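You operate a simulated robot arm through the tools that you are given. There is no shell and no other tool.

Carry out the task below with a simulated robot arm. There is one attempt and no reset: what you move stays moved.

Task
Band the teal notes in yellow and shut them in the note box.
Fine: at counter 24; one band; leave the machine on, its dial at yellow.

Only the result counts: the job must be done as asked and must still hold three seconds after the hand-in. Knocking over, shifting, dropping, spilling or breaking anything else fails it.

Robot
A 7-joint arm with a three-finger gripper, fixed in place. Base frame: the origin is on the floor under the middle of its stand, x ahead of it, y to its left, z up; the work surface is at about z = 780. Readings come in mm, degrees, newtons and seconds.
It reaches about 1342 mm from its shoulder. Its first joint turns from -166.0 to 166.0 degrees. Payload 2.69 kg.
Tool frame: the origin (TCP) lies between the finger pads and is the grasp point; the fingertips stand 30 mm ahead of it; z points along the fingers, y is the line along which they close. The gripper opens to 128 mm; its body begins 117 mm behind the TCP.
Orientation is that of the tool frame in the base frame, as [roll, pitch, yaw] about the fixed x, y, z axes, in that order (R = Rz(yaw) Ry(pitch) Rx(roll)). With the fingers straight down and closing along the base's y, the tool's x points along the base's -x, its y along +y and its z along -z.

Tools
- The arm moves only by the tool servo_tool. Its argument "motion" is text: rows parted by semicolons, each of 7 numbers parted by spaces: the shift along the base's x, y, z in m, then the turn, a rotation vector about the base's x, y, z in rad, then the opening, from 0 (shut) to 1 (fully open). In form: x y z rx ry rz grip; .... A call has 1 to 20 rows; each row is the pose to reach, as a shift and turn from the pose commanded when the call began. Each row takes 0.2 s and may step no farther than 50 mm and 8.6 degrees from the row before; otherwise, or with a gripper value out of range, the whole call is refused. Where a pose cannot be reached the arm comes as near as it can. A force on the tool above 90 N (or 10 N above the force at the start of the call, whichever is more), or a blocked arm, ends the call early, and 0.2 s more pass. The fingers move at their own pace (about 127 mm/s each) and stop on an object; they squeeze with about 32 N. The grip force told is the motor's: it shows also when the fingers shut on nothing. Time passes only in rows, and 0.2 s behind the last, so rows that repeat a pose let the fingers close. It gives the time, the measured TCP pose, the force on the tool (base axes), the opening and the grip force at its end, in the units of the frame above (readings bear some noise), with the torque about the TCP (base axes, N m) and any sound that the robot's microphone picked up, and new pictures: "pictures" is both (left out), scene, wrist or none.
- Cameras (640 x 400 px; columns grow to the right, rows downward): "scene" is fixed at [395.2, -513.6, 1385]; the picture's right is [0.98, -0.22, 0.00], its down [-0.18, -0.80, -0.57] and it looks along [0.12, 0.56, -0.82] (base axes); focal length 249 px, centre (320, 200). "wrist" rides on the gripper at [58, 54, -131] in the tool frame; the picture's right is [-0.68, 0.74, 0.00], its down [-0.62, -0.57, -0.55] and it looks along [-0.40, -0.37, 0.84] (tool axes); focal length 234 px, centre (320, 200). There is no depth. A picture from a camera that has moved, and an enlarged one, comes with that camera's place and axes in the base frame and with its lens. The place of the scene camera against the robot may be out by one fixed shift of up to 25 mm in any direction.
- move_column(by): moves the trunk up (or, below 0, down) by that many mm; the arm rides with it, the base frame stays. It gives what a move gives, with no picture.
- zoom(camera, box): a new picture of the part [left, top, right, bottom] of that camera's present view, enlarged. It takes no simulated time.
- close_job(): hands the job in; it is judged then, once.

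Places have to be worked out from the pictures, the camera data and where the tool is seen. Open the gripper and draw the arm clear of the work before you hand the job in, unless the task says otherwise.

The tools are called after "Request:" as a command line: name --argument value ..., lists and objects as JSON in quotes. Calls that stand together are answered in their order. servo_tool: Moves the arm, as the interface text tells. Its arguments: {"type":"object","properties":{"motion":{"type":"string"},"pictures":{"type":"string","enum":["both","scene","wrist","none"]}},"required":["motion"]} The other tools are called the same way: move_column (by) moves the trunk up or down; zoom (camera, box) takes an enlarged picture of a part of a camera's view; close_job () hands the job in.

At the start:

```text
clock: 0.0
position: [617.6, -154.8, 1122.4]
ee_rot: [-179.9, 0.0, -179.9]
contact_force: [0.3, -0.1, 0.6]
ft_torque: [0.02, 0.05, -0.02]
width: 128.1
finger_force: 0.1
trunk travel left (down, up): [-150.0, 200.0]
```

scene: 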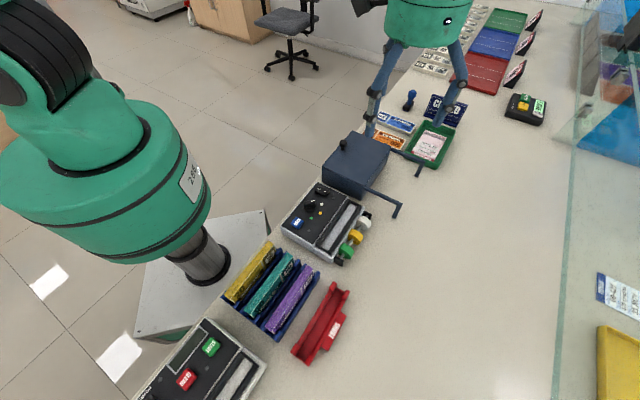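
wrist: 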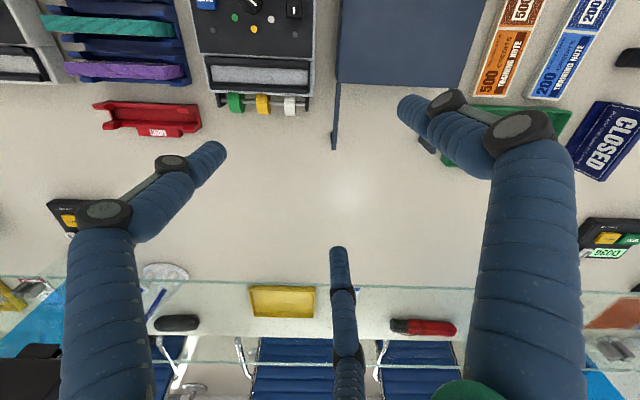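

The pictures show a counter with a note rack (yellow, teal, purple bundles), a banding machine with a dial, a dark blue box, and other items. I'll zoom in to see details before moving.

Request:
zoom --camera "scene" --box '[260, 170, 400, 270]'

Request:
zoom --camera "scene" --box '[120, 230, 360, 400]'

Request:
zoom --camera "scene" --box '[300, 80, 480, 230]'

Request:
zoom --camera "wrist" --box '[0, 0, 360, 160]'

Request:
zoom --camera "wrist" --box '[180, 0, 320, 130]'

Request:
zoom --camera "scene" --box '[400, 0, 640, 150]'

```text
4.00 times, centred on (330, 220) of scene
camera zoom: at [395.2, -513.6, 1385.0], right [0.98, -0.22, 0.0], down [-0.18, -0.8, -0.57], along [0.12, 0.56, -0.82], focal length 995 px, centre (280, 120)
```

zoom: 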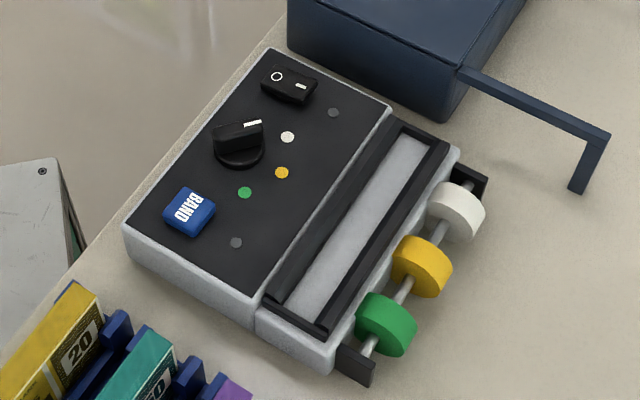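

```text
2.35 times, centred on (240, 315) of scene
camera zoom: at [395.2, -513.6, 1385.0], right [0.98, -0.22, 0.0], down [-0.18, -0.8, -0.57], along [0.12, 0.56, -0.82], focal length 586 px, centre (508, -71)
```

zoom: 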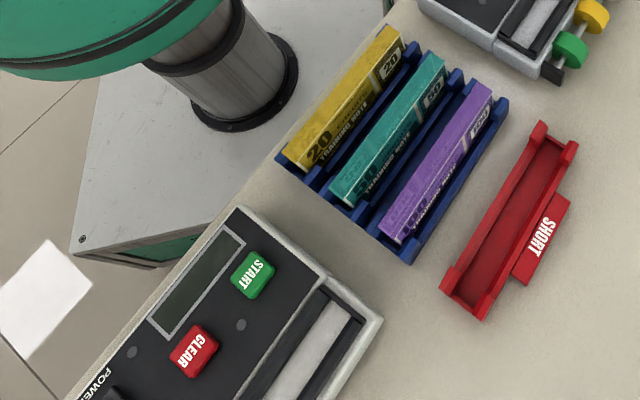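

```text
2.67 times, centred on (390, 155) of scene
camera zoom: at [395.2, -513.6, 1385.0], right [0.98, -0.22, 0.0], down [-0.18, -0.8, -0.57], along [0.12, 0.56, -0.82], focal length 664 px, centre (133, 320)
```

zoom: 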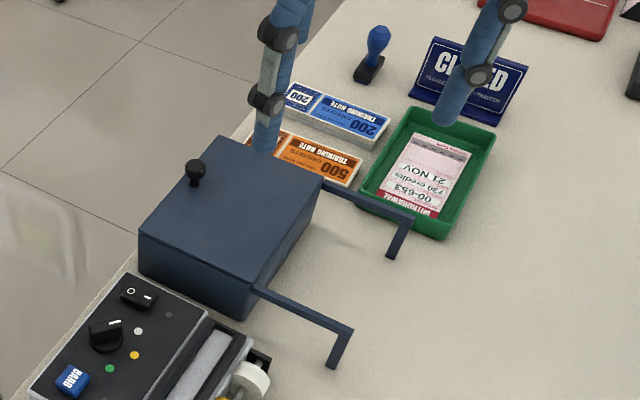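

```text
1.78 times, centred on (180, 80) of wrist
camera zoom: at [557.9, -101.8, 1254.9], right [0.68, 0.74, 0.0], down [0.62, -0.57, 0.55], along [0.4, -0.37, -0.84], focal length 416 px, centre (569, 413)
```

zoom: 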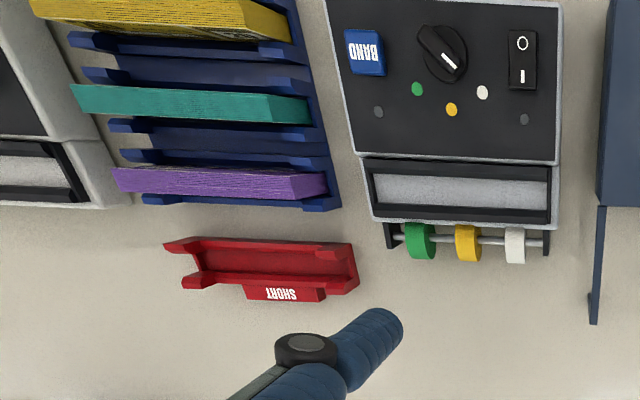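

```text
3.08 times, centred on (250, 65) of wrist
camera zoom: at [557.9, -101.8, 1254.9], right [0.68, 0.74, 0.0], down [0.62, -0.57, 0.55], along [0.4, -0.37, -0.84], focal length 720 px, centre (535, 615)
```

zoom: 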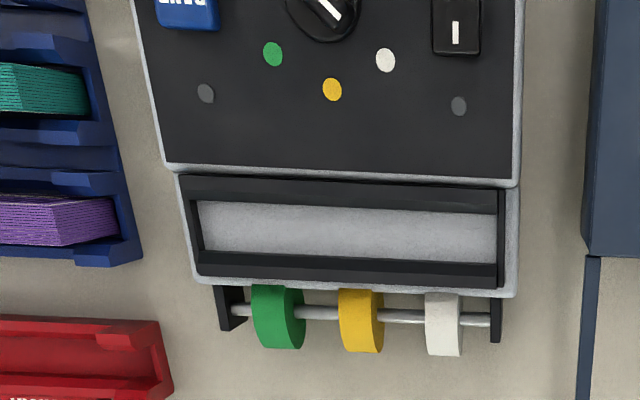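

```text
2.67 times, centred on (520, 75) of scene
camera zoom: at [395.2, -513.6, 1385.0], right [0.98, -0.22, 0.0], down [-0.18, -0.8, -0.57], along [0.12, 0.56, -0.82], focal length 664 px, centre (-213, 533)
```

zoom: 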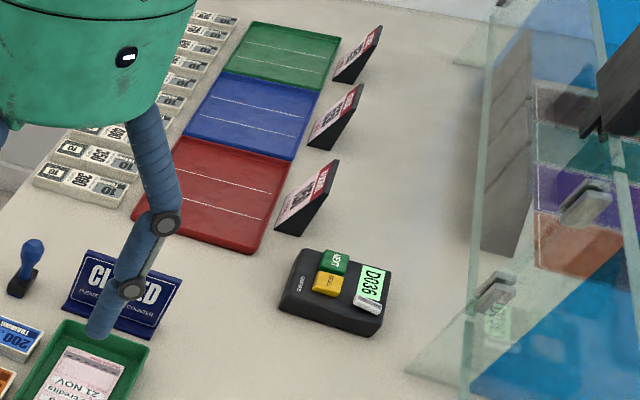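

I can see the bands machine (BAND button, dial, power rocker), the rack and the box. I'll zoom on signs and displays to see what "counter 24" refers to and how the box lid works.

Request:
zoom --camera "scene" --box '[170, 150, 220, 200]'

Request:
zoom --camera "scene" --box '[590, 260, 640, 320]'

Request:
zoom --camera "scene" --box '[100, 320, 270, 400]'

Request:
zoom --camera "scene" --box '[400, 80, 480, 150]'

Request:
zoom --camera "wrist" --box '[320, 0, 640, 200]'

Request:
zoom --camera "wrist" --box '[0, 180, 320, 380]'

Request:
zoom --camera "scene" --box '[320, 120, 420, 200]'

Request:
zoom --camera "scene" --box '[215, 230, 325, 345]'

```text
8.00 times, centred on (195, 175) of scene
camera zoom: at [395.2, -513.6, 1385.0], right [0.98, -0.22, 0.0], down [-0.18, -0.8, -0.57], along [0.12, 0.56, -0.82], focal length 1991 px, centre (1320, 400)
```

zoom: 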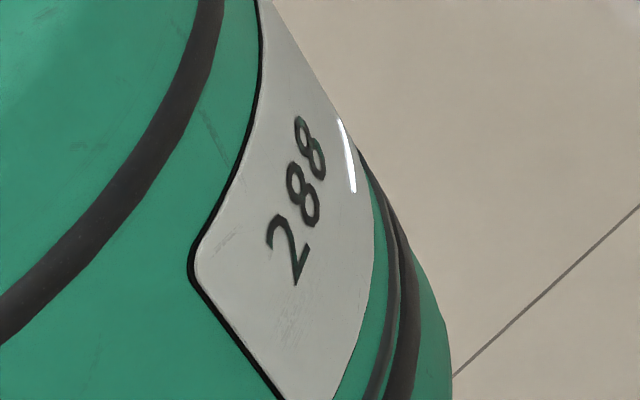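

```text
6.67 times, centred on (615, 290) of scene
camera zoom: at [395.2, -513.6, 1385.0], right [0.98, -0.22, 0.0], down [-0.18, -0.8, -0.57], along [0.12, 0.56, -0.82], focal length 1659 px, centre (-1647, -400)
```

zoom: 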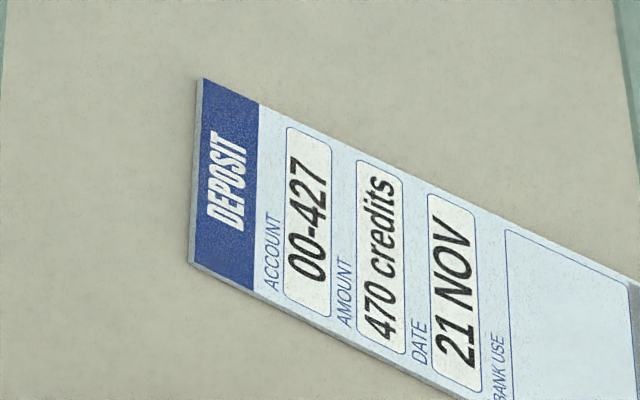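

```text
3.76 times, centred on (185, 360) of scene
camera zoom: at [395.2, -513.6, 1385.0], right [0.98, -0.22, 0.0], down [-0.18, -0.8, -0.57], along [0.12, 0.56, -0.82], focal length 937 px, centre (828, -402)
```

zoom: 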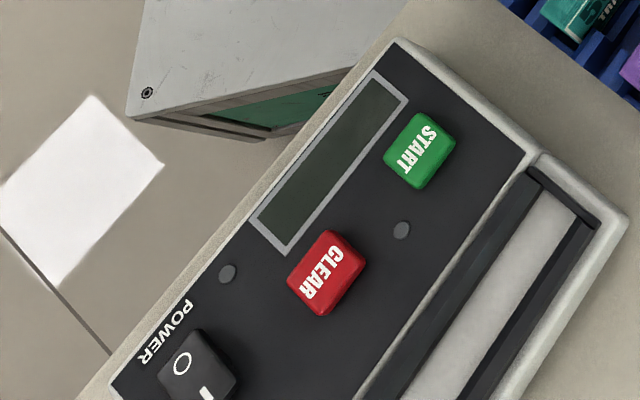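

```text
5.71 times, centred on (440, 115) of scene
camera zoom: at [395.2, -513.6, 1385.0], right [0.98, -0.22, 0.0], down [-0.18, -0.8, -0.57], along [0.12, 0.56, -0.82], focal length 1422 px, centre (-366, 686)
```

zoom: 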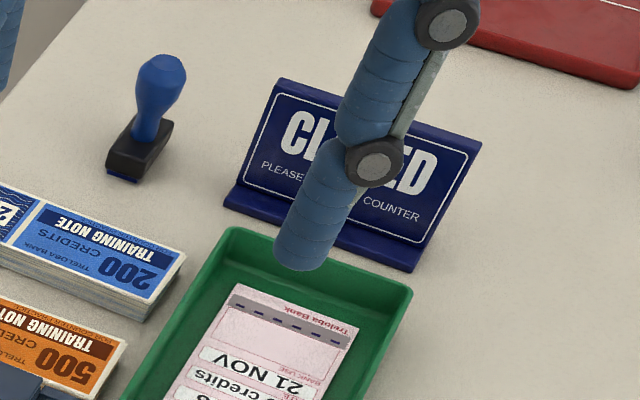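

```text
2.00 times, centred on (480, 100) of wrist
camera zoom: at [557.9, -101.8, 1254.9], right [0.68, 0.74, 0.0], down [0.62, -0.57, 0.55], along [0.4, -0.37, -0.84], focal length 468 px, centre (0, 400)
```

zoom: 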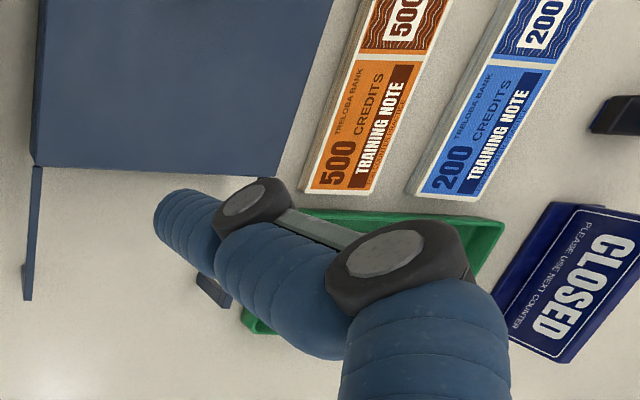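

```text
2.00 times, centred on (160, 280) of wrist
camera zoom: at [557.9, -101.8, 1254.9], right [0.68, 0.74, 0.0], down [0.62, -0.57, 0.55], along [0.4, -0.37, -0.84], focal length 468 px, centre (640, 40)
```

zoom: 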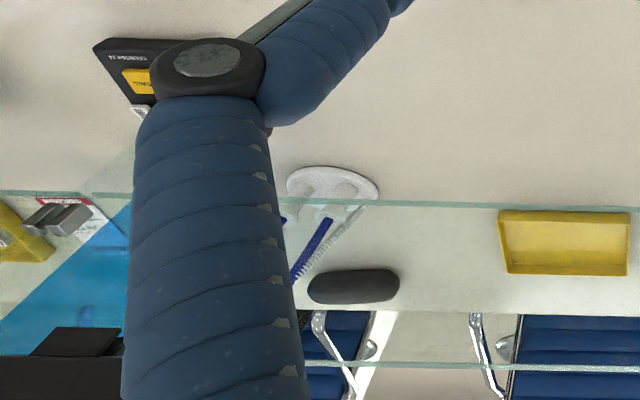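

```text
5.00 times, centred on (370, 160) of scene
camera zoom: at [395.2, -513.6, 1385.0], right [0.98, -0.22, 0.0], down [-0.18, -0.8, -0.57], along [0.12, 0.56, -0.82], focal length 1244 px, centre (70, 400)
```

zoom: 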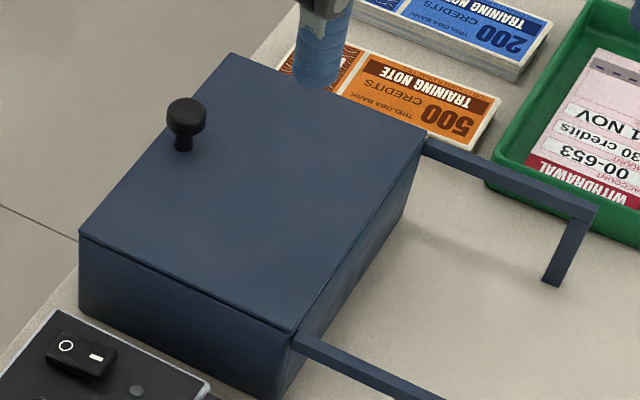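

```text
3.48 times, centred on (270, 288) of scene
camera zoom: at [395.2, -513.6, 1385.0], right [0.98, -0.22, 0.0], down [-0.18, -0.8, -0.57], along [0.12, 0.56, -0.82], focal length 866 px, centre (494, -104)
```

zoom: 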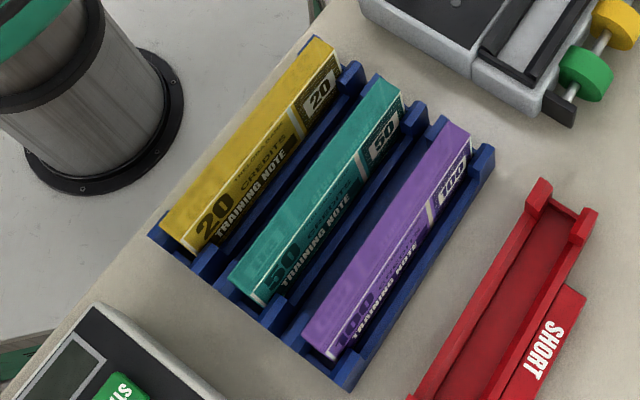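

The zoom seems to render slightly beyond the normal frame, so I'll try to zoom upward past the wrist picture's top edge to see the machine panel and box better.

Request:
zoom --camera "wrist" --box '[180, 0, 320, 1]'

Request:
zoom --camera "wrist" --box '[320, 0, 500, 1]'

Request:
zoom --camera "wrist" --box '[0, 0, 200, 1]'

Request:
zoom --camera "scene" --box '[310, 175, 350, 200]'

```text
4.57 times, centred on (250, 0) of wrist
camera zoom: at [557.9, -101.8, 1254.9], right [0.68, 0.74, 0.0], down [0.62, -0.57, 0.55], along [0.4, -0.37, -0.84], focal length 1070 px, centre (640, 1112)
```

zoom: 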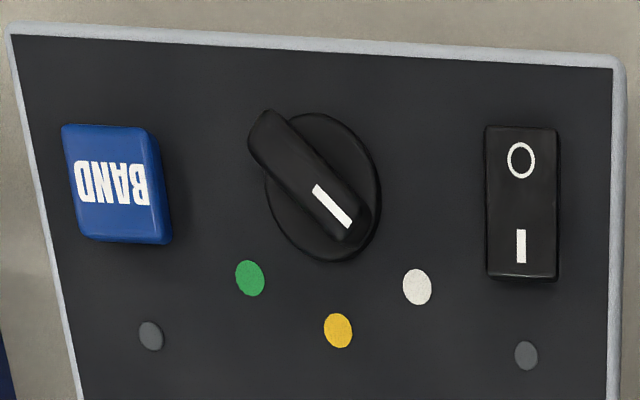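

```text
3.56 times, centred on (410, 0) of wrist
camera zoom: at [557.9, -101.8, 1254.9], right [0.68, 0.74, 0.0], down [0.62, -0.57, 0.55], along [0.4, -0.37, -0.84], focal length 833 px, centre (0, 909)
```

zoom: 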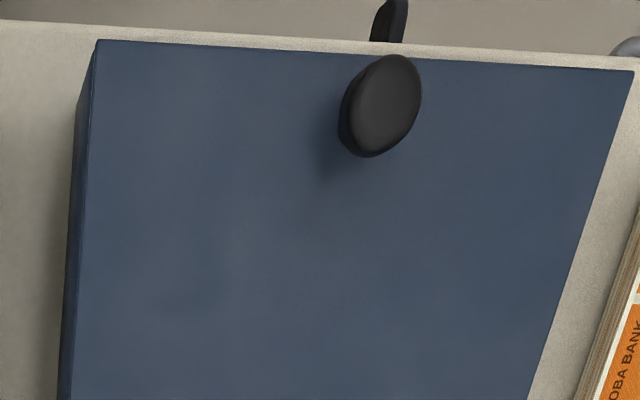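

```text
3.20 times, centred on (100, 0) of wrist
camera zoom: at [557.9, -101.8, 1254.9], right [0.68, 0.74, 0.0], down [0.62, -0.57, 0.55], along [0.4, -0.37, -0.84], focal length 749 px, centre (1024, 838)
```

zoom: 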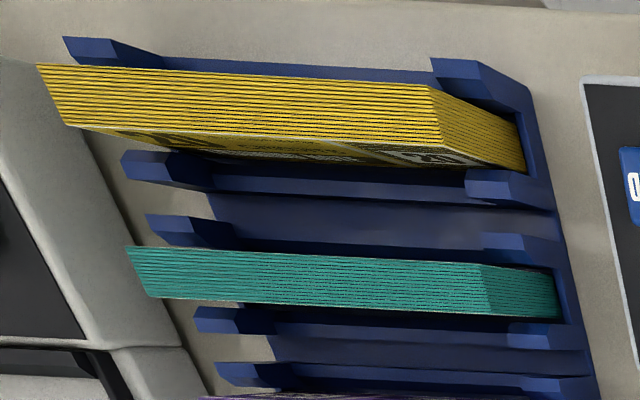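

```text
16.00 times, centred on (330, 188) of scene
camera zoom: at [395.2, -513.6, 1385.0], right [0.98, -0.22, 0.0], down [-0.18, -0.8, -0.57], along [0.12, 0.56, -0.82], focal length 3981 px, centre (160, 400)
```

zoom: 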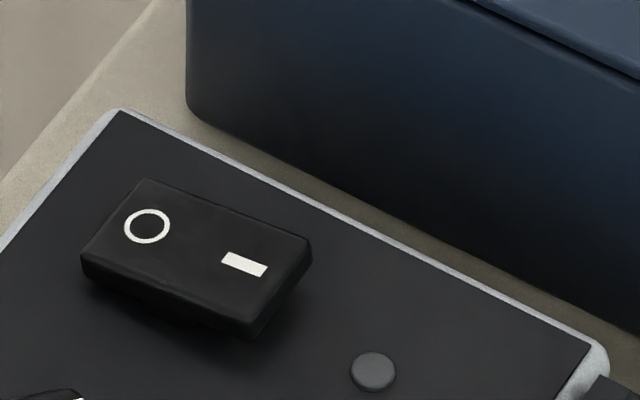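

Zooming at the edges works for looking outside the frame. I'll look around the scene for a "24" sign and for the counting machine's display.

Request:
zoom --camera "scene" --box '[0, 0, 640, 1]'

Request:
zoom --camera "scene" --box '[0, 399, 640, 400]'

Request:
zoom --camera "scene" --box '[639, 0, 640, 400]'

Request:
zoom --camera "wrist" --box '[0, 399, 640, 400]'

Request:
zoom --camera "wrist" --box '[0, 0, 1, 400]'

Request:
zoom --camera "wrist" --box '[639, 0, 640, 400]'

```text
1.00 times, centred on (320, 0) of scene (not enlarged: the box is as wide or as high as the picture)
camera zoom: at [395.2, -513.6, 1385.0], right [0.98, -0.22, 0.0], down [-0.18, -0.8, -0.57], along [0.12, 0.56, -0.82], focal length 249 px, centre (320, 400)
```

zoom: 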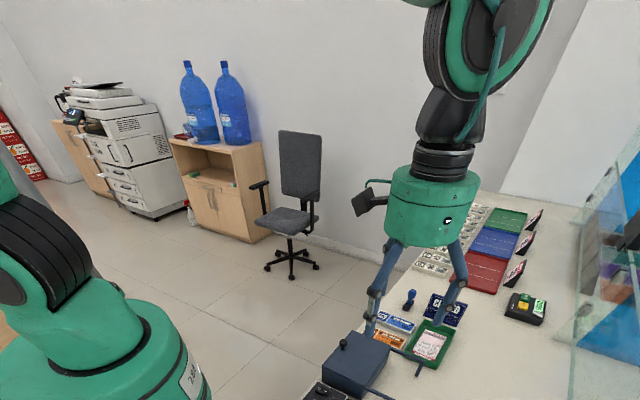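

```text
1.00 times, centred on (320, 400) of scene (not enlarged: the box is as wide or as high as the picture)
camera zoom: at [395.2, -513.6, 1385.0], right [0.98, -0.22, 0.0], down [-0.18, -0.8, -0.57], along [0.12, 0.56, -0.82], focal length 249 px, centre (320, 0)
```

zoom: 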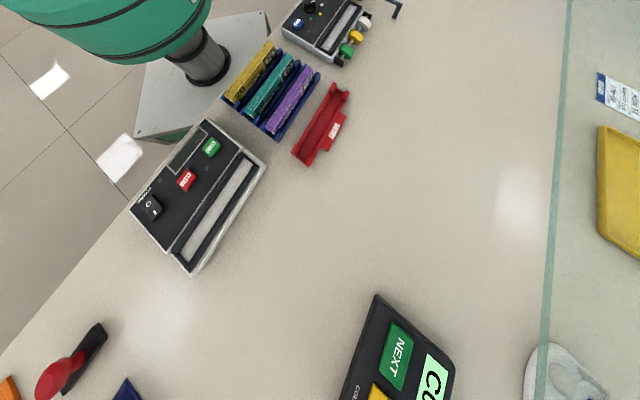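

```text
1.00 times, centred on (640, 200) of scene (not enlarged: the box is as wide or as high as the picture)
camera zoom: at [395.2, -513.6, 1385.0], right [0.98, -0.22, 0.0], down [-0.18, -0.8, -0.57], along [0.12, 0.56, -0.82], focal length 249 px, centre (0, 200)
```

zoom: 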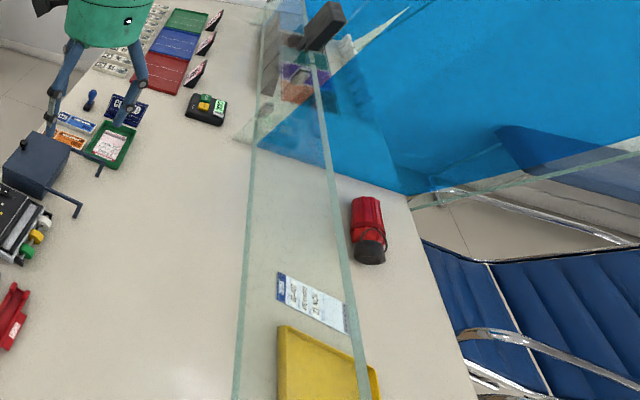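

```text
1.00 times, centred on (320, 400) of wrist (not enlarged: the box is as wide or as high as the picture)
camera zoom: at [557.9, -101.8, 1254.9], right [0.68, 0.74, 0.0], down [0.62, -0.57, 0.55], along [0.4, -0.37, -0.84], focal length 234 px, centre (320, 0)
```

zoom: 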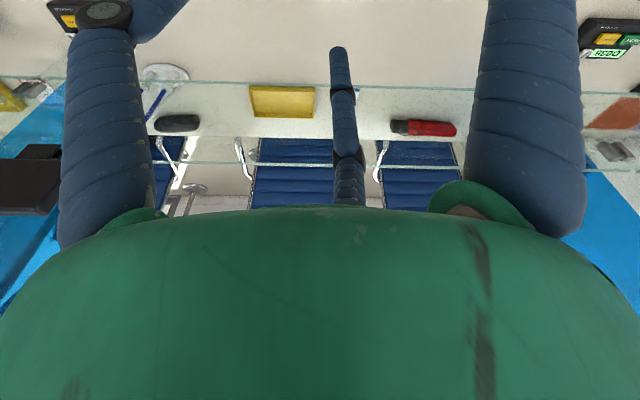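

```text
1.00 times, centred on (0, 200) of wrist (not enlarged: the box is as wide or as high as the picture)
camera zoom: at [557.9, -101.8, 1254.9], right [0.68, 0.74, 0.0], down [0.62, -0.57, 0.55], along [0.4, -0.37, -0.84], focal length 234 px, centre (640, 200)
```

zoom: 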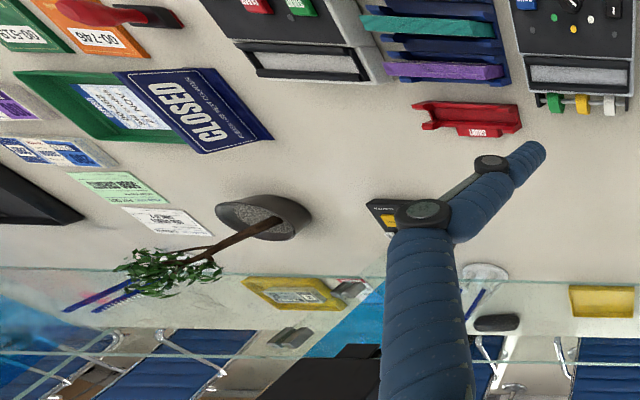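

```text
1.00 times, centred on (640, 200) of wrist (not enlarged: the box is as wide or as high as the picture)
camera zoom: at [557.9, -101.8, 1254.9], right [0.68, 0.74, 0.0], down [0.62, -0.57, 0.55], along [0.4, -0.37, -0.84], focal length 234 px, centre (0, 200)
```

zoom: 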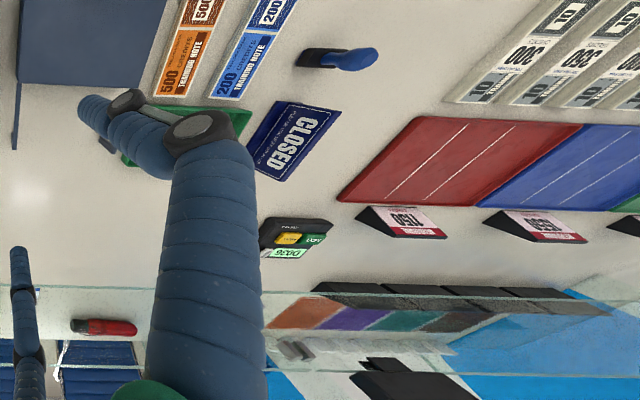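

The queue-call devices carry small "COUNTER .." lettering; I'll zoom in on them to read the counter numbers.

Request:
zoom --camera "scene" --box '[500, 90, 550, 125]'

Request:
zoom --camera "wrist" --box '[40, 180, 120, 240]'

Request:
zoom --camera "wrist" --box '[570, 200, 640, 270]'

Request:
zoom --camera "scene" --box '[340, 399, 480, 400]'

```text
11.43 times, centred on (525, 108) of scene
camera zoom: at [395.2, -513.6, 1385.0], right [0.98, -0.22, 0.0], down [-0.18, -0.8, -0.57], along [0.12, 0.56, -0.82], focal length 2844 px, centre (-2023, 1257)
```

zoom: 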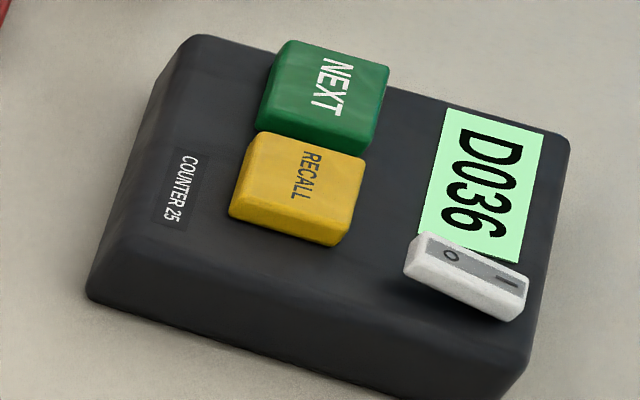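

```text
6.67 times, centred on (80, 210) of wrist
camera zoom: at [557.9, -101.8, 1254.9], right [0.68, 0.74, 0.0], down [0.62, -0.57, 0.55], along [0.4, -0.37, -0.84], focal length 1561 px, centre (1920, 133)
```

zoom: 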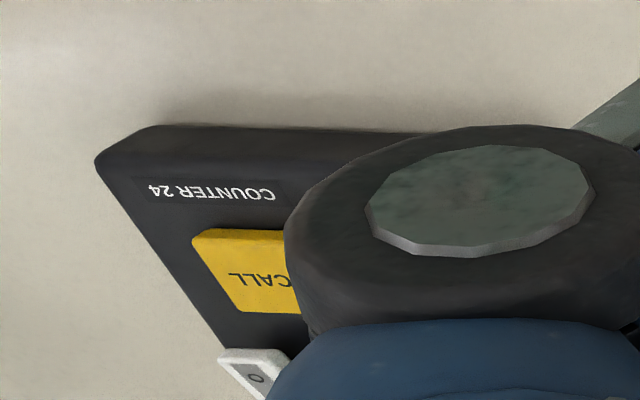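

```text
5.71 times, centred on (605, 235) of wrist
camera zoom: at [557.9, -101.8, 1254.9], right [0.68, 0.74, 0.0], down [0.62, -0.57, 0.55], along [0.4, -0.37, -0.84], focal length 1338 px, centre (-1309, 0)
```

zoom: 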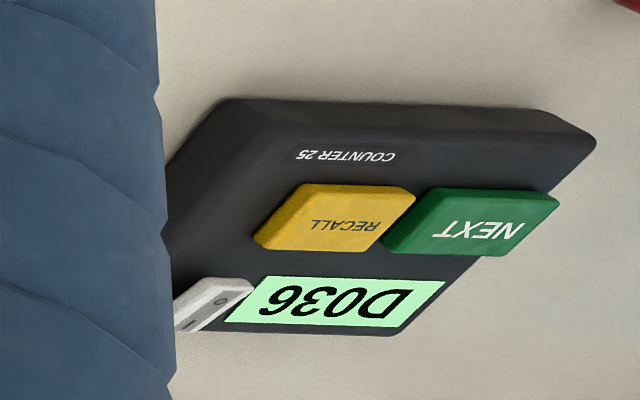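

```text
4.57 times, centred on (410, 400) of scene
camera zoom: at [395.2, -513.6, 1385.0], right [0.98, -0.22, 0.0], down [-0.18, -0.8, -0.57], along [0.12, 0.56, -0.82], focal length 1138 px, centre (-91, -712)
```

zoom: 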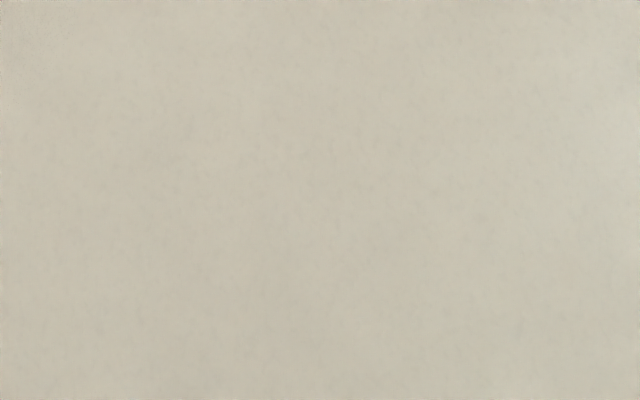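

Counters 24 and 25 are marked on their call units, so "counter 24" is this work area (rack, banding machine and note box in front of the robot). The bander looks switched off with its dial at white; I'll move over the machine with the gripper turned 45° to line up with the counter for a closer look.

Request:
servo_tool --motion "-0.03 0.004 -0.015 0 0 0.131 1; -0.06 0.008 -0.03 0 0 0.262 1; -0.09 0.012 -0.045 0 0 0.393 1; -0.12 0.017 -0.06 0 0 0.524 1; -0.15 0.021 -0.08 0 0 0.655 1; -0.177 0.025 -0.10 0 0 0.785 1; -0.177 0.025 -0.10 0 0 0.785 1" --pictures "both"

```text
clock: 1.6
position: [439.7, -130.7, 1023.0]
ee_rot: [-180.0, 0.1, -135.1]
contact_force: [-0.2, -0.5, 0.2]
ft_torque: [-0.02, 0.0, -0.02]
width: 128.3
finger_force: 0.1
trunk travel left (down, up): [-150.0, 200.0]
camera wrist: at [360.3, -133.7, 1153.7], right [-0.04, 1.0, 0.0], down [0.84, 0.04, 0.55], along [0.55, 0.02, -0.84], focal length 234 px, centre (320, 200)
```

scene: 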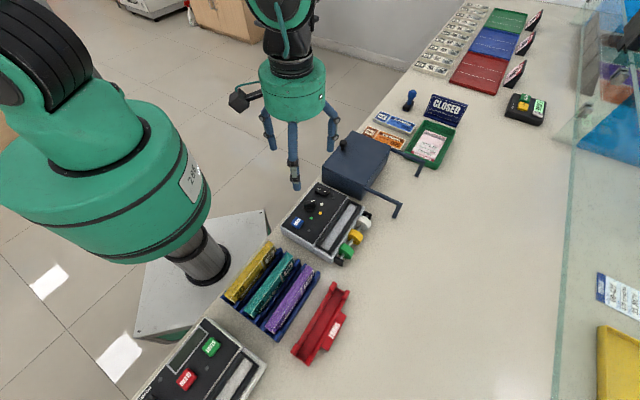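
wrist: 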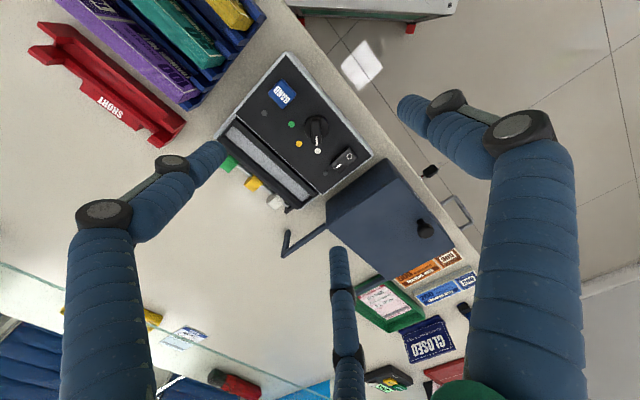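

The wrist view now shows the bander, rack and box well. I'll zoom into the box (including what is behind it), the bander panel, and the rack.

Request:
zoom --camera "wrist" --box '[270, 140, 490, 290]'

Request:
zoom --camera "wrist" --box '[215, 50, 375, 215]'

Request:
zoom --camera "wrist" --box '[60, 0, 280, 130]'

Request:
zoom --camera "wrist" --box '[300, 110, 370, 180]'

```text
2.67 times, centred on (380, 215) of wrist
camera zoom: at [360.3, -133.7, 1153.7], right [-0.04, 1.0, 0.0], down [0.84, 0.04, 0.55], along [0.55, 0.02, -0.84], focal length 624 px, centre (160, 160)
```

zoom: 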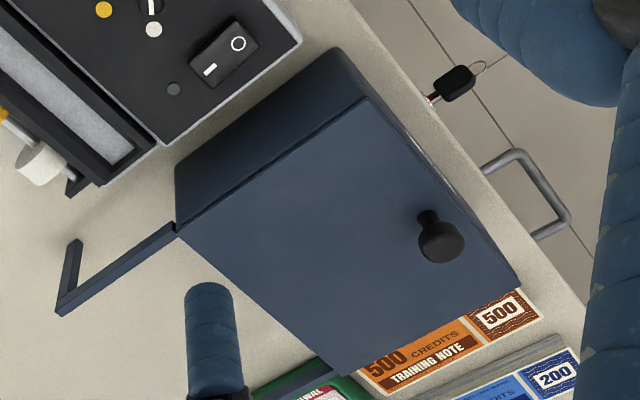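

```text
2.42 times, centred on (295, 132) of wrist
camera zoom: at [360.3, -133.7, 1153.7], right [-0.04, 1.0, 0.0], down [0.84, 0.04, 0.55], along [0.55, 0.02, -0.84], focal length 568 px, centre (381, 364)
```

zoom: 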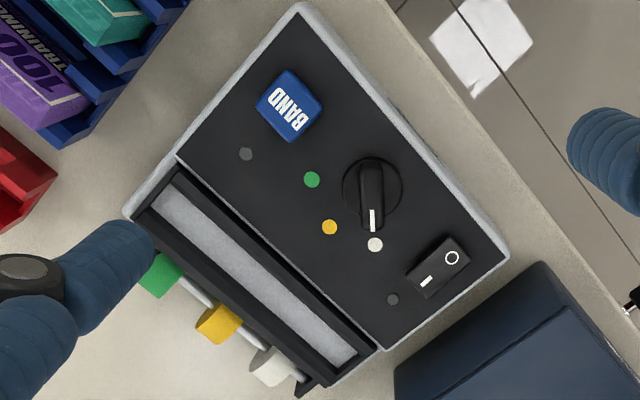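

```text
2.91 times, centred on (170, 65) of wrist
camera zoom: at [360.3, -133.7, 1153.7], right [-0.04, 1.0, 0.0], down [0.84, 0.04, 0.55], along [0.55, 0.02, -0.84], focal length 681 px, centre (756, 593)
```

zoom: 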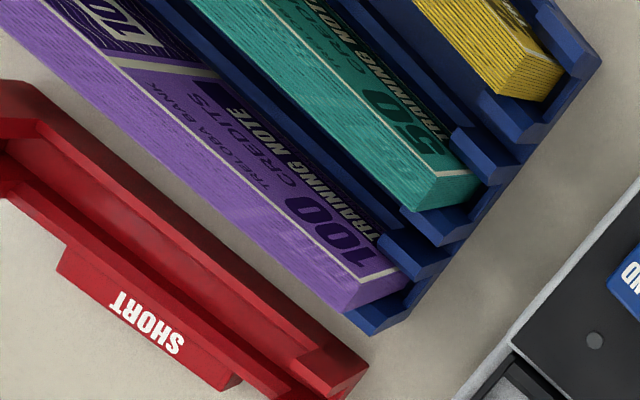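

```text
5.71 times, centred on (335, 145) of wrist
camera zoom: at [360.3, -133.7, 1153.7], right [-0.04, 1.0, 0.0], down [0.84, 0.04, 0.55], along [0.55, 0.02, -0.84], focal length 1338 px, centre (234, 514)
```

zoom: 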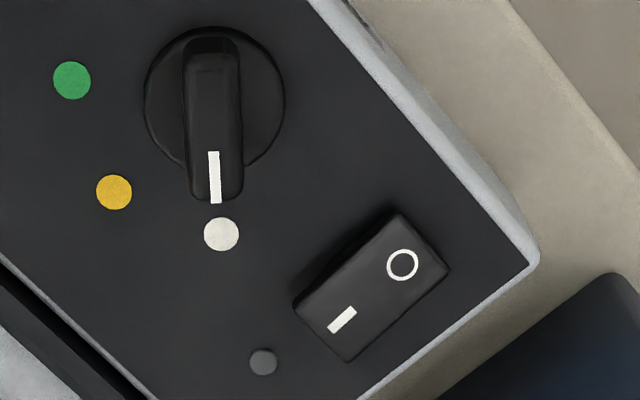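

The rocker's "I" end stands proud (machine off) and the dial points at white. I'll zoom the scene camera on the box's front face and brackets to see whether the lid slides or is hinged.

Request:
zoom --camera "scene" --box '[350, 145, 410, 200]'

Request:
zoom --camera "scene" --box '[375, 130, 430, 165]'

Request:
zoom --camera "scene" --box '[318, 130, 358, 170]'

Request:
zoom --camera "wrist" --box '[320, 200, 380, 240]'

Request:
zoom --camera "wrist" --box '[270, 215, 350, 265]'

```text
7.27 times, centred on (380, 172) of scene
camera zoom: at [395.2, -513.6, 1385.0], right [0.98, -0.22, 0.0], down [-0.18, -0.8, -0.57], along [0.12, 0.56, -0.82], focal length 1810 px, centre (-116, 400)
```

zoom: 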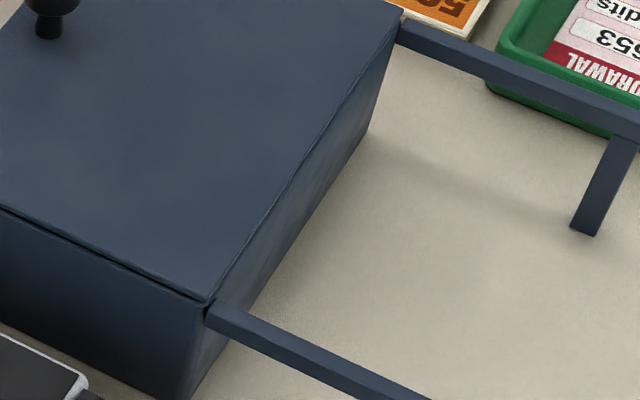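

```text
11.43 times, centred on (402, 148) of scene
camera zoom: at [395.2, -513.6, 1385.0], right [0.98, -0.22, 0.0], down [-0.18, -0.8, -0.57], along [0.12, 0.56, -0.82], focal length 2844 px, centre (-623, 800)
```

zoom: 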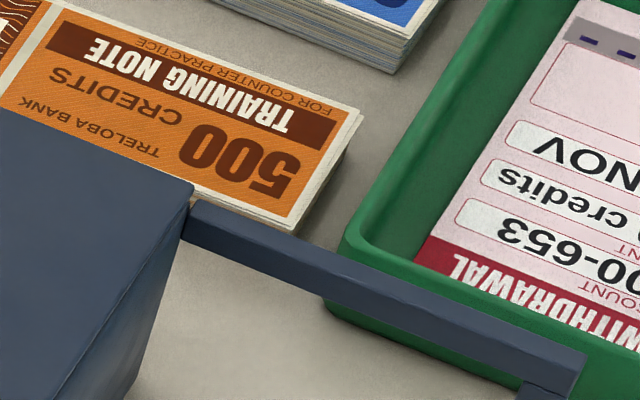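

```text
10.00 times, centred on (338, 150) of scene
camera zoom: at [395.2, -513.6, 1385.0], right [0.98, -0.22, 0.0], down [-0.18, -0.8, -0.57], along [0.12, 0.56, -0.82], focal length 2488 px, centre (140, 700)
```

zoom: 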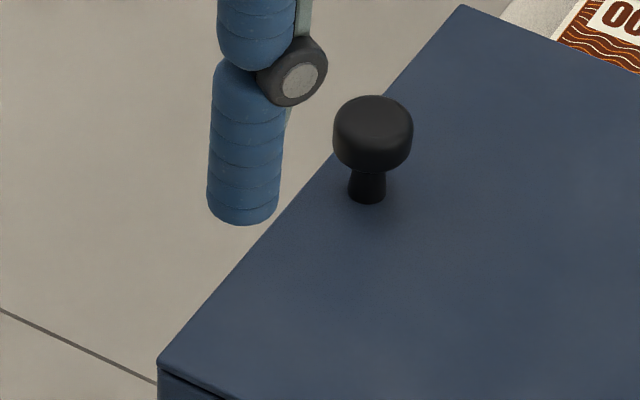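

```text
10.00 times, centred on (350, 220) of wrist
camera zoom: at [360.3, -133.7, 1153.7], right [-0.04, 1.0, 0.0], down [0.84, 0.04, 0.55], along [0.55, 0.02, -0.84], focal length 2342 px, centre (20, 0)
```

zoom: 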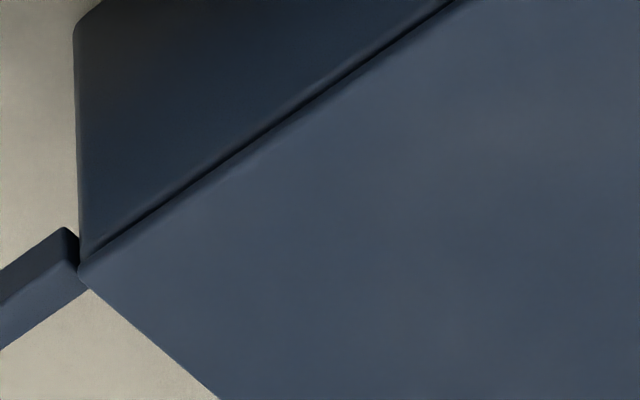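

```text
8.00 times, centred on (310, 240) of wrist
camera zoom: at [360.3, -133.7, 1153.7], right [-0.04, 1.0, 0.0], down [0.84, 0.04, 0.55], along [0.55, 0.02, -0.84], focal length 1873 px, centre (400, -120)
```

zoom: 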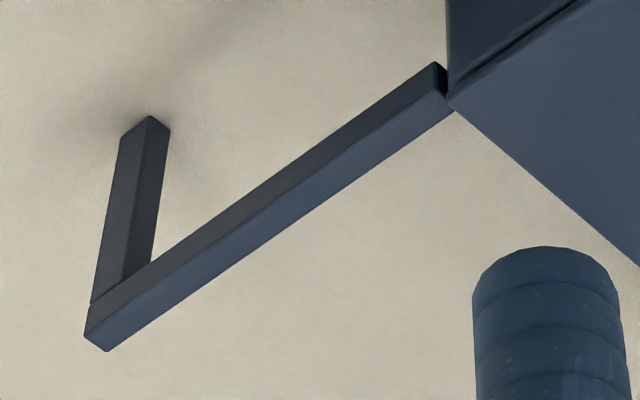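

Panel heights work out around z≈830, the dial centre near (450,-134). To learn how the three fingers move, I'll half-close and then fully close the gripper in free air and look.

Request:
servo_tool --motion "0 0 0 0 0 0 0.5; 0 0 0 0 0 0 0.5; 0 0 0 0 0 0 0.5" --pictures "wrist"

Request:
servo_tool --motion "0 0 0 0 0 0 0; 0 0 0 0 0 0 0; 0 0 0 0 0 0 0" --pictures "wrist"

```text
clock: 2.4
position: [440.5, -130.0, 1022.8]
ee_rot: [180.0, 0.0, -135.1]
contact_force: [-0.8, 0.5, 0.3]
ft_torque: [-0.02, 0.0, 0.02]
width: 64.0
finger_force: 0.0
trunk travel left (down, up): [-150.0, 200.0]
camera wrist: at [360.8, -133.7, 1153.8], right [-0.04, 1.0, 0.0], down [0.84, 0.04, 0.55], along [0.55, 0.02, -0.84], focal length 234 px, centre (320, 200)
```

wrist: 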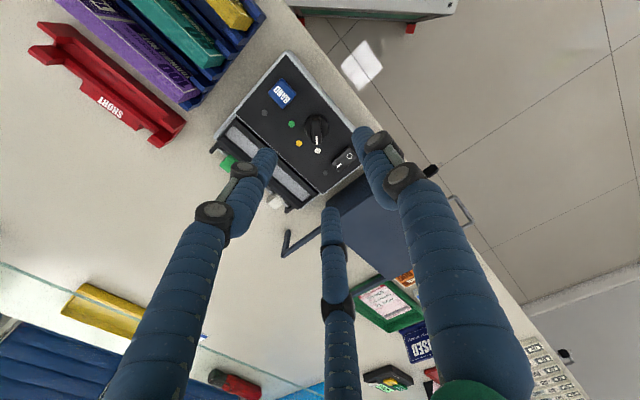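

```text
clock: 3.2
position: [439.6, -130.4, 1021.9]
ee_rot: [180.0, 0.0, -134.9]
contact_force: [0.8, 1.0, 0.0]
ft_torque: [0.0, -0.02, 0.0]
width: 2.0
finger_force: 31.5
trunk travel left (down, up): [-150.0, 200.0]
camera wrist: at [360.8, -133.7, 1153.8], right [-0.04, 1.0, 0.0], down [0.84, 0.03, 0.55], along [0.55, 0.02, -0.84], focal length 234 px, centre (320, 200)
```

wrist: 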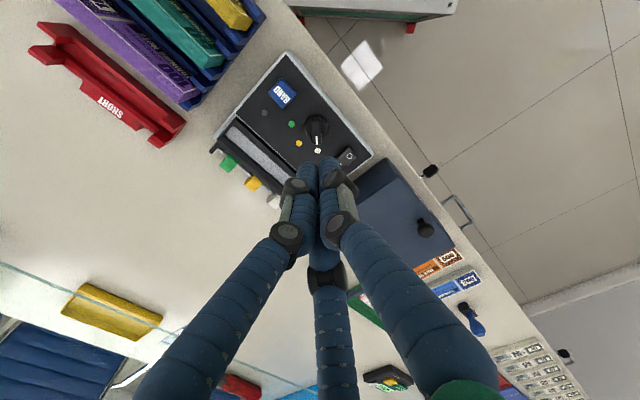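

The fingers close radially (120° apart), the closed cluster is about 40 mm wide. From triangulation: rocker "I" end at about (502,-100,844), dial (450,-134), BAND button about (406,-180), box lid top z≈853. I'll bring the closed fingertips above the outer end of the rocker's "I" side.

Request:
servo_tool --motion "0.024 0.007 -0.03 0 0 0 0; 0.048 0.014 -0.07 0 0 0 0; 0.072 0.02 -0.11 0 0 0 0; 0.072 0.02 -0.122 0 0 0 0; 0.072 0.02 -0.122 0 0 0 0" --pictures "both"

Request:
zoom --camera "scene" --box '[270, 150, 390, 250]'

Request:
zoom --camera "wrist" --box '[240, 100, 400, 240]'

```text
clock: 4.4
position: [511.4, -109.6, 898.8]
ee_rot: [179.9, 0.0, -135.0]
contact_force: [-1.0, 0.1, -0.7]
ft_torque: [0.02, 0.03, -0.02]
width: 1.8
finger_force: 31.5
trunk travel left (down, up): [-150.0, 200.0]
camera wrist: at [433.5, -113.8, 1030.4], right [-0.04, 1.0, 0.0], down [0.84, 0.03, 0.55], along [0.55, 0.02, -0.84], focal length 234 px, centre (320, 200)
```

scene: 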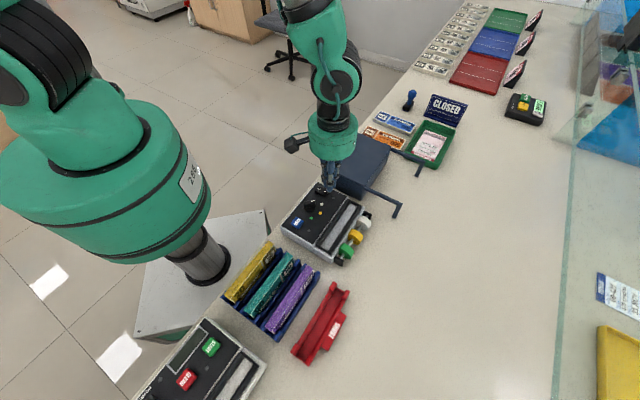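
wrist: 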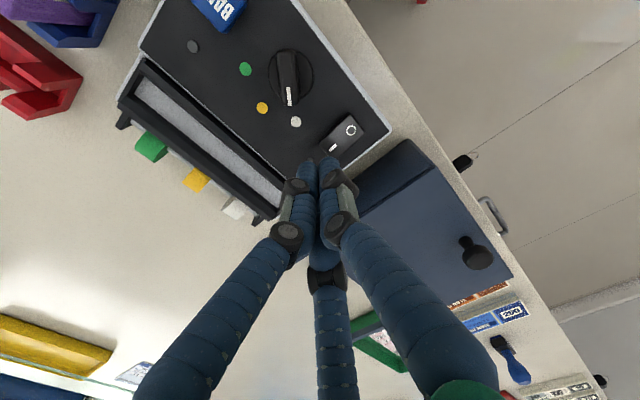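

```text
4.00 times, centred on (330, 200) of scene
camera zoom: at [395.2, -513.6, 1385.0], right [0.98, -0.22, 0.0], down [-0.18, -0.8, -0.57], along [0.12, 0.56, -0.82], focal length 995 px, centre (280, 200)
```

zoom: 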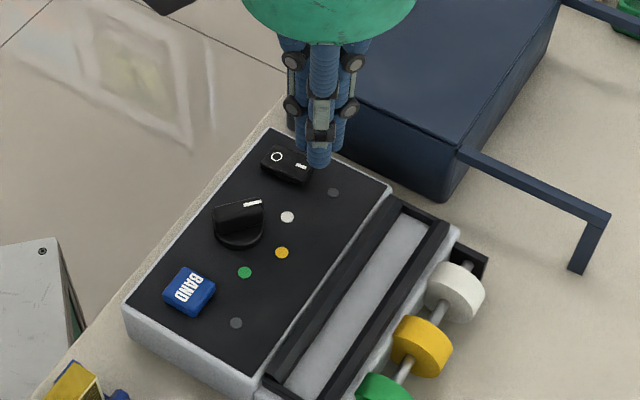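

```text
2.86 times, centred on (320, 170) of wrist
camera zoom: at [433.5, -113.8, 1030.4], right [-0.04, 1.0, 0.0], down [0.84, 0.03, 0.55], along [0.55, 0.02, -0.84], focal length 669 px, centre (320, 286)
```

zoom: 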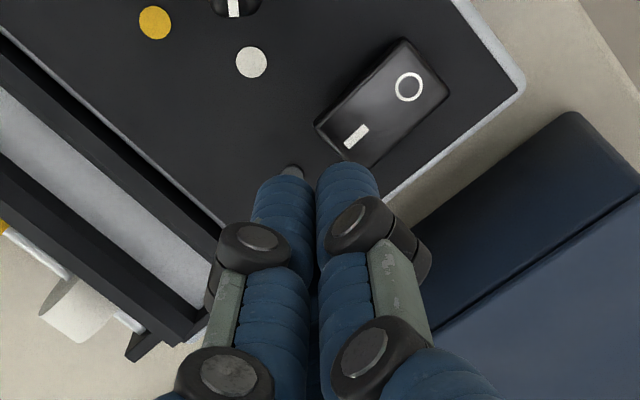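

The thumb tip sits above the "I" end. I'll lower in small steps to press it and watch the force.

Request:
servo_tool --motion "0 0 -0.01 0 0 0 0; 0 0 -0.018 0 0 0 0; 0 0 -0.022 0 0 0 0; 0 0 -0.025 0 0 0 0; 0 0 -0.028 0 0 0 0" --pictures "scene"

Request:
zoom --camera "scene" --box '[310, 170, 350, 200]'

```text
clock: 5.6
position: [509.6, -110.7, 873.4]
ee_rot: [-180.0, 0.0, -134.9]
contact_force: [-0.2, -0.3, -0.2]
ft_torque: [0.02, 0.02, 0.02]
width: 2.2
finger_force: 31.3
trunk travel left (down, up): [-150.0, 200.0]
```

scene: 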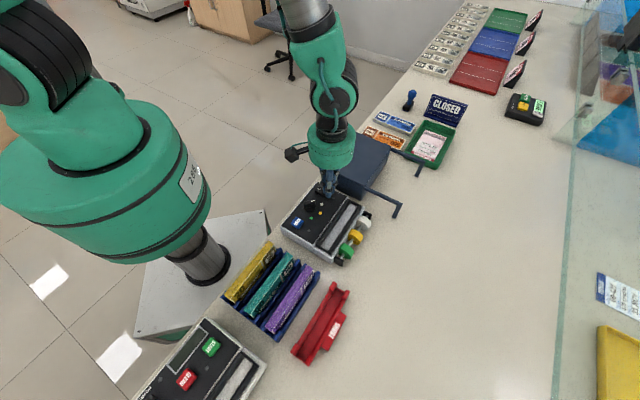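

```text
13.33 times, centred on (330, 185) of scene
camera zoom: at [395.2, -513.6, 1385.0], right [0.98, -0.22, 0.0], down [-0.18, -0.8, -0.57], along [0.12, 0.56, -0.82], focal length 3318 px, centre (187, 400)
```

zoom: 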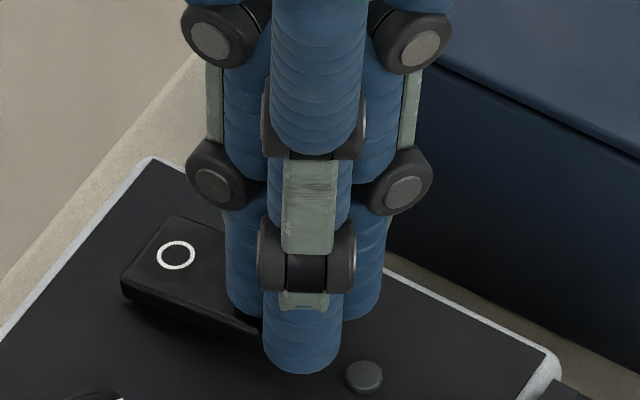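

No contact force yet; I'll continue lowering in small steps.

Request:
servo_tool --motion "0 0 -0.002 0 0 0 0; 0 0 -0.004 0 0 0 0; 0 0 -0.006 0 0 0 0" --pictures "none"

Request:
zoom --camera "scene" --box '[310, 170, 350, 200]'

```text
clock: 6.4
position: [510.7, -110.4, 867.6]
ee_rot: [180.0, 0.1, -135.0]
contact_force: [-3.9, -0.6, 10.6]
ft_torque: [0.18, 0.22, 0.05]
width: 1.8
finger_force: 31.4
trunk travel left (down, up): [-150.0, 200.0]
```

```text
13.33 times, centred on (330, 185) of scene
camera zoom: at [395.2, -513.6, 1385.0], right [0.98, -0.22, 0.0], down [-0.18, -0.8, -0.57], along [0.12, 0.56, -0.82], focal length 3318 px, centre (187, 400)
```

zoom: 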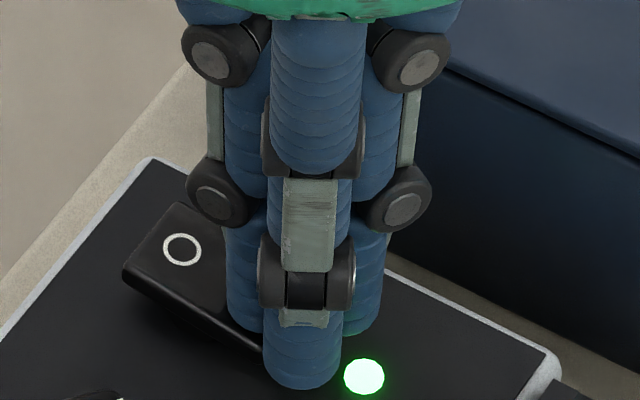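

The lamp beside the switch now glows green: the bander is on. I'll rise and check that it stays on and look at the dial.

Request:
servo_tool --motion "0 0 0.03 0 0 0 0; 0 0 0.07 0 0 0 0; -0.03 -0.01 0.10 0 0 0 0; -0.06 -0.024 0.10 0 0 0 0; -0.06 -0.024 0.10 0 0 0 0.5; -0.06 -0.024 0.10 0 0 0 0.5; -0.06 -0.024 0.10 0 0 0 0.5" --pictures "both"

Request:
zoom --camera "wrist" --box '[240, 60, 420, 220]'

Request:
zoom --camera "scene" --box '[280, 170, 370, 250]'

```text
clock: 8.0
position: [450.5, -132.8, 966.3]
ee_rot: [-180.0, 0.0, -135.0]
contact_force: [0.0, 0.1, -0.1]
ft_torque: [0.02, 0.01, 0.0]
width: 63.9
finger_force: 0.1
trunk travel left (down, up): [-150.0, 200.0]
camera wrist: at [371.6, -136.1, 1099.0], right [-0.04, 1.0, 0.0], down [0.84, 0.04, 0.55], along [0.55, 0.02, -0.84], focal length 234 px, centre (320, 200)
```

scene: 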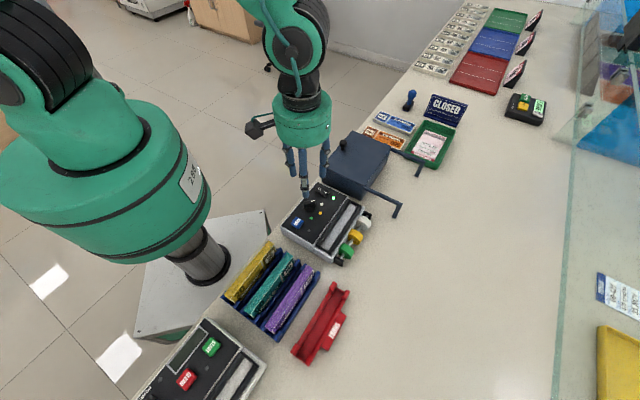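
wrist: 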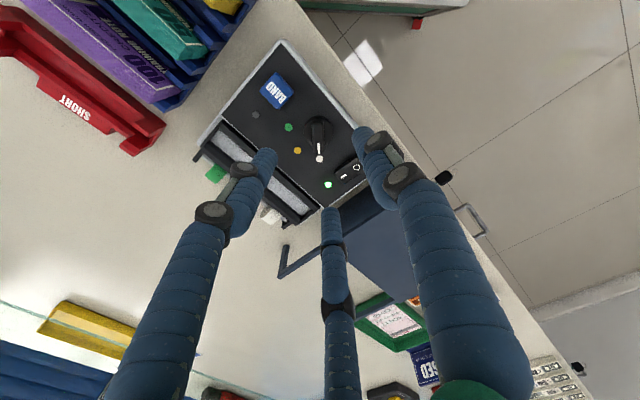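

```text
2.50 times, centred on (330, 140) of wrist
camera zoom: at [371.6, -136.1, 1099.0], right [-0.04, 1.0, 0.0], down [0.84, 0.04, 0.55], along [0.55, 0.02, -0.84], focal length 585 px, centre (295, 350)
```

zoom: 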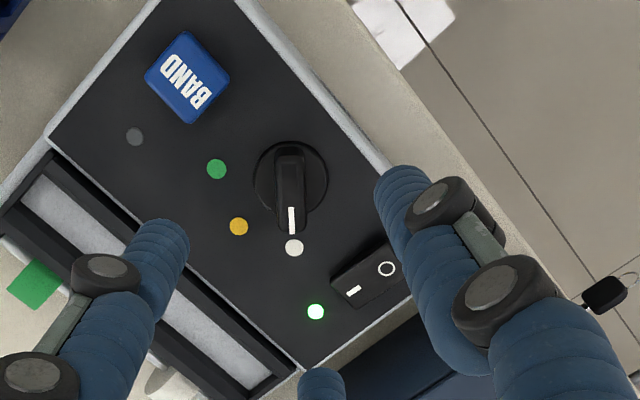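

```text
5.00 times, centred on (325, 210) of scene
camera zoom: at [395.2, -513.6, 1385.0], right [0.98, -0.22, 0.0], down [-0.18, -0.8, -0.57], along [0.12, 0.56, -0.82], focal length 1244 px, centre (295, 150)
```

zoom: 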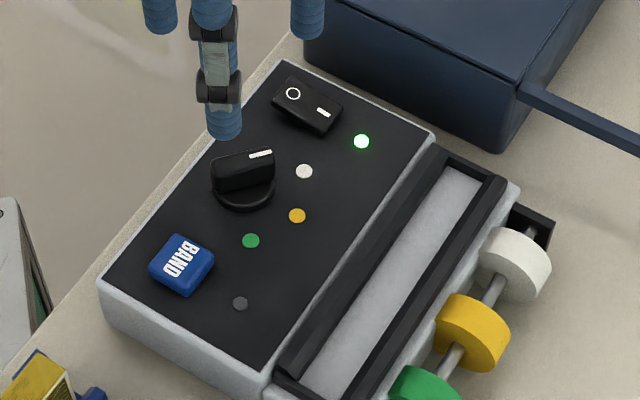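

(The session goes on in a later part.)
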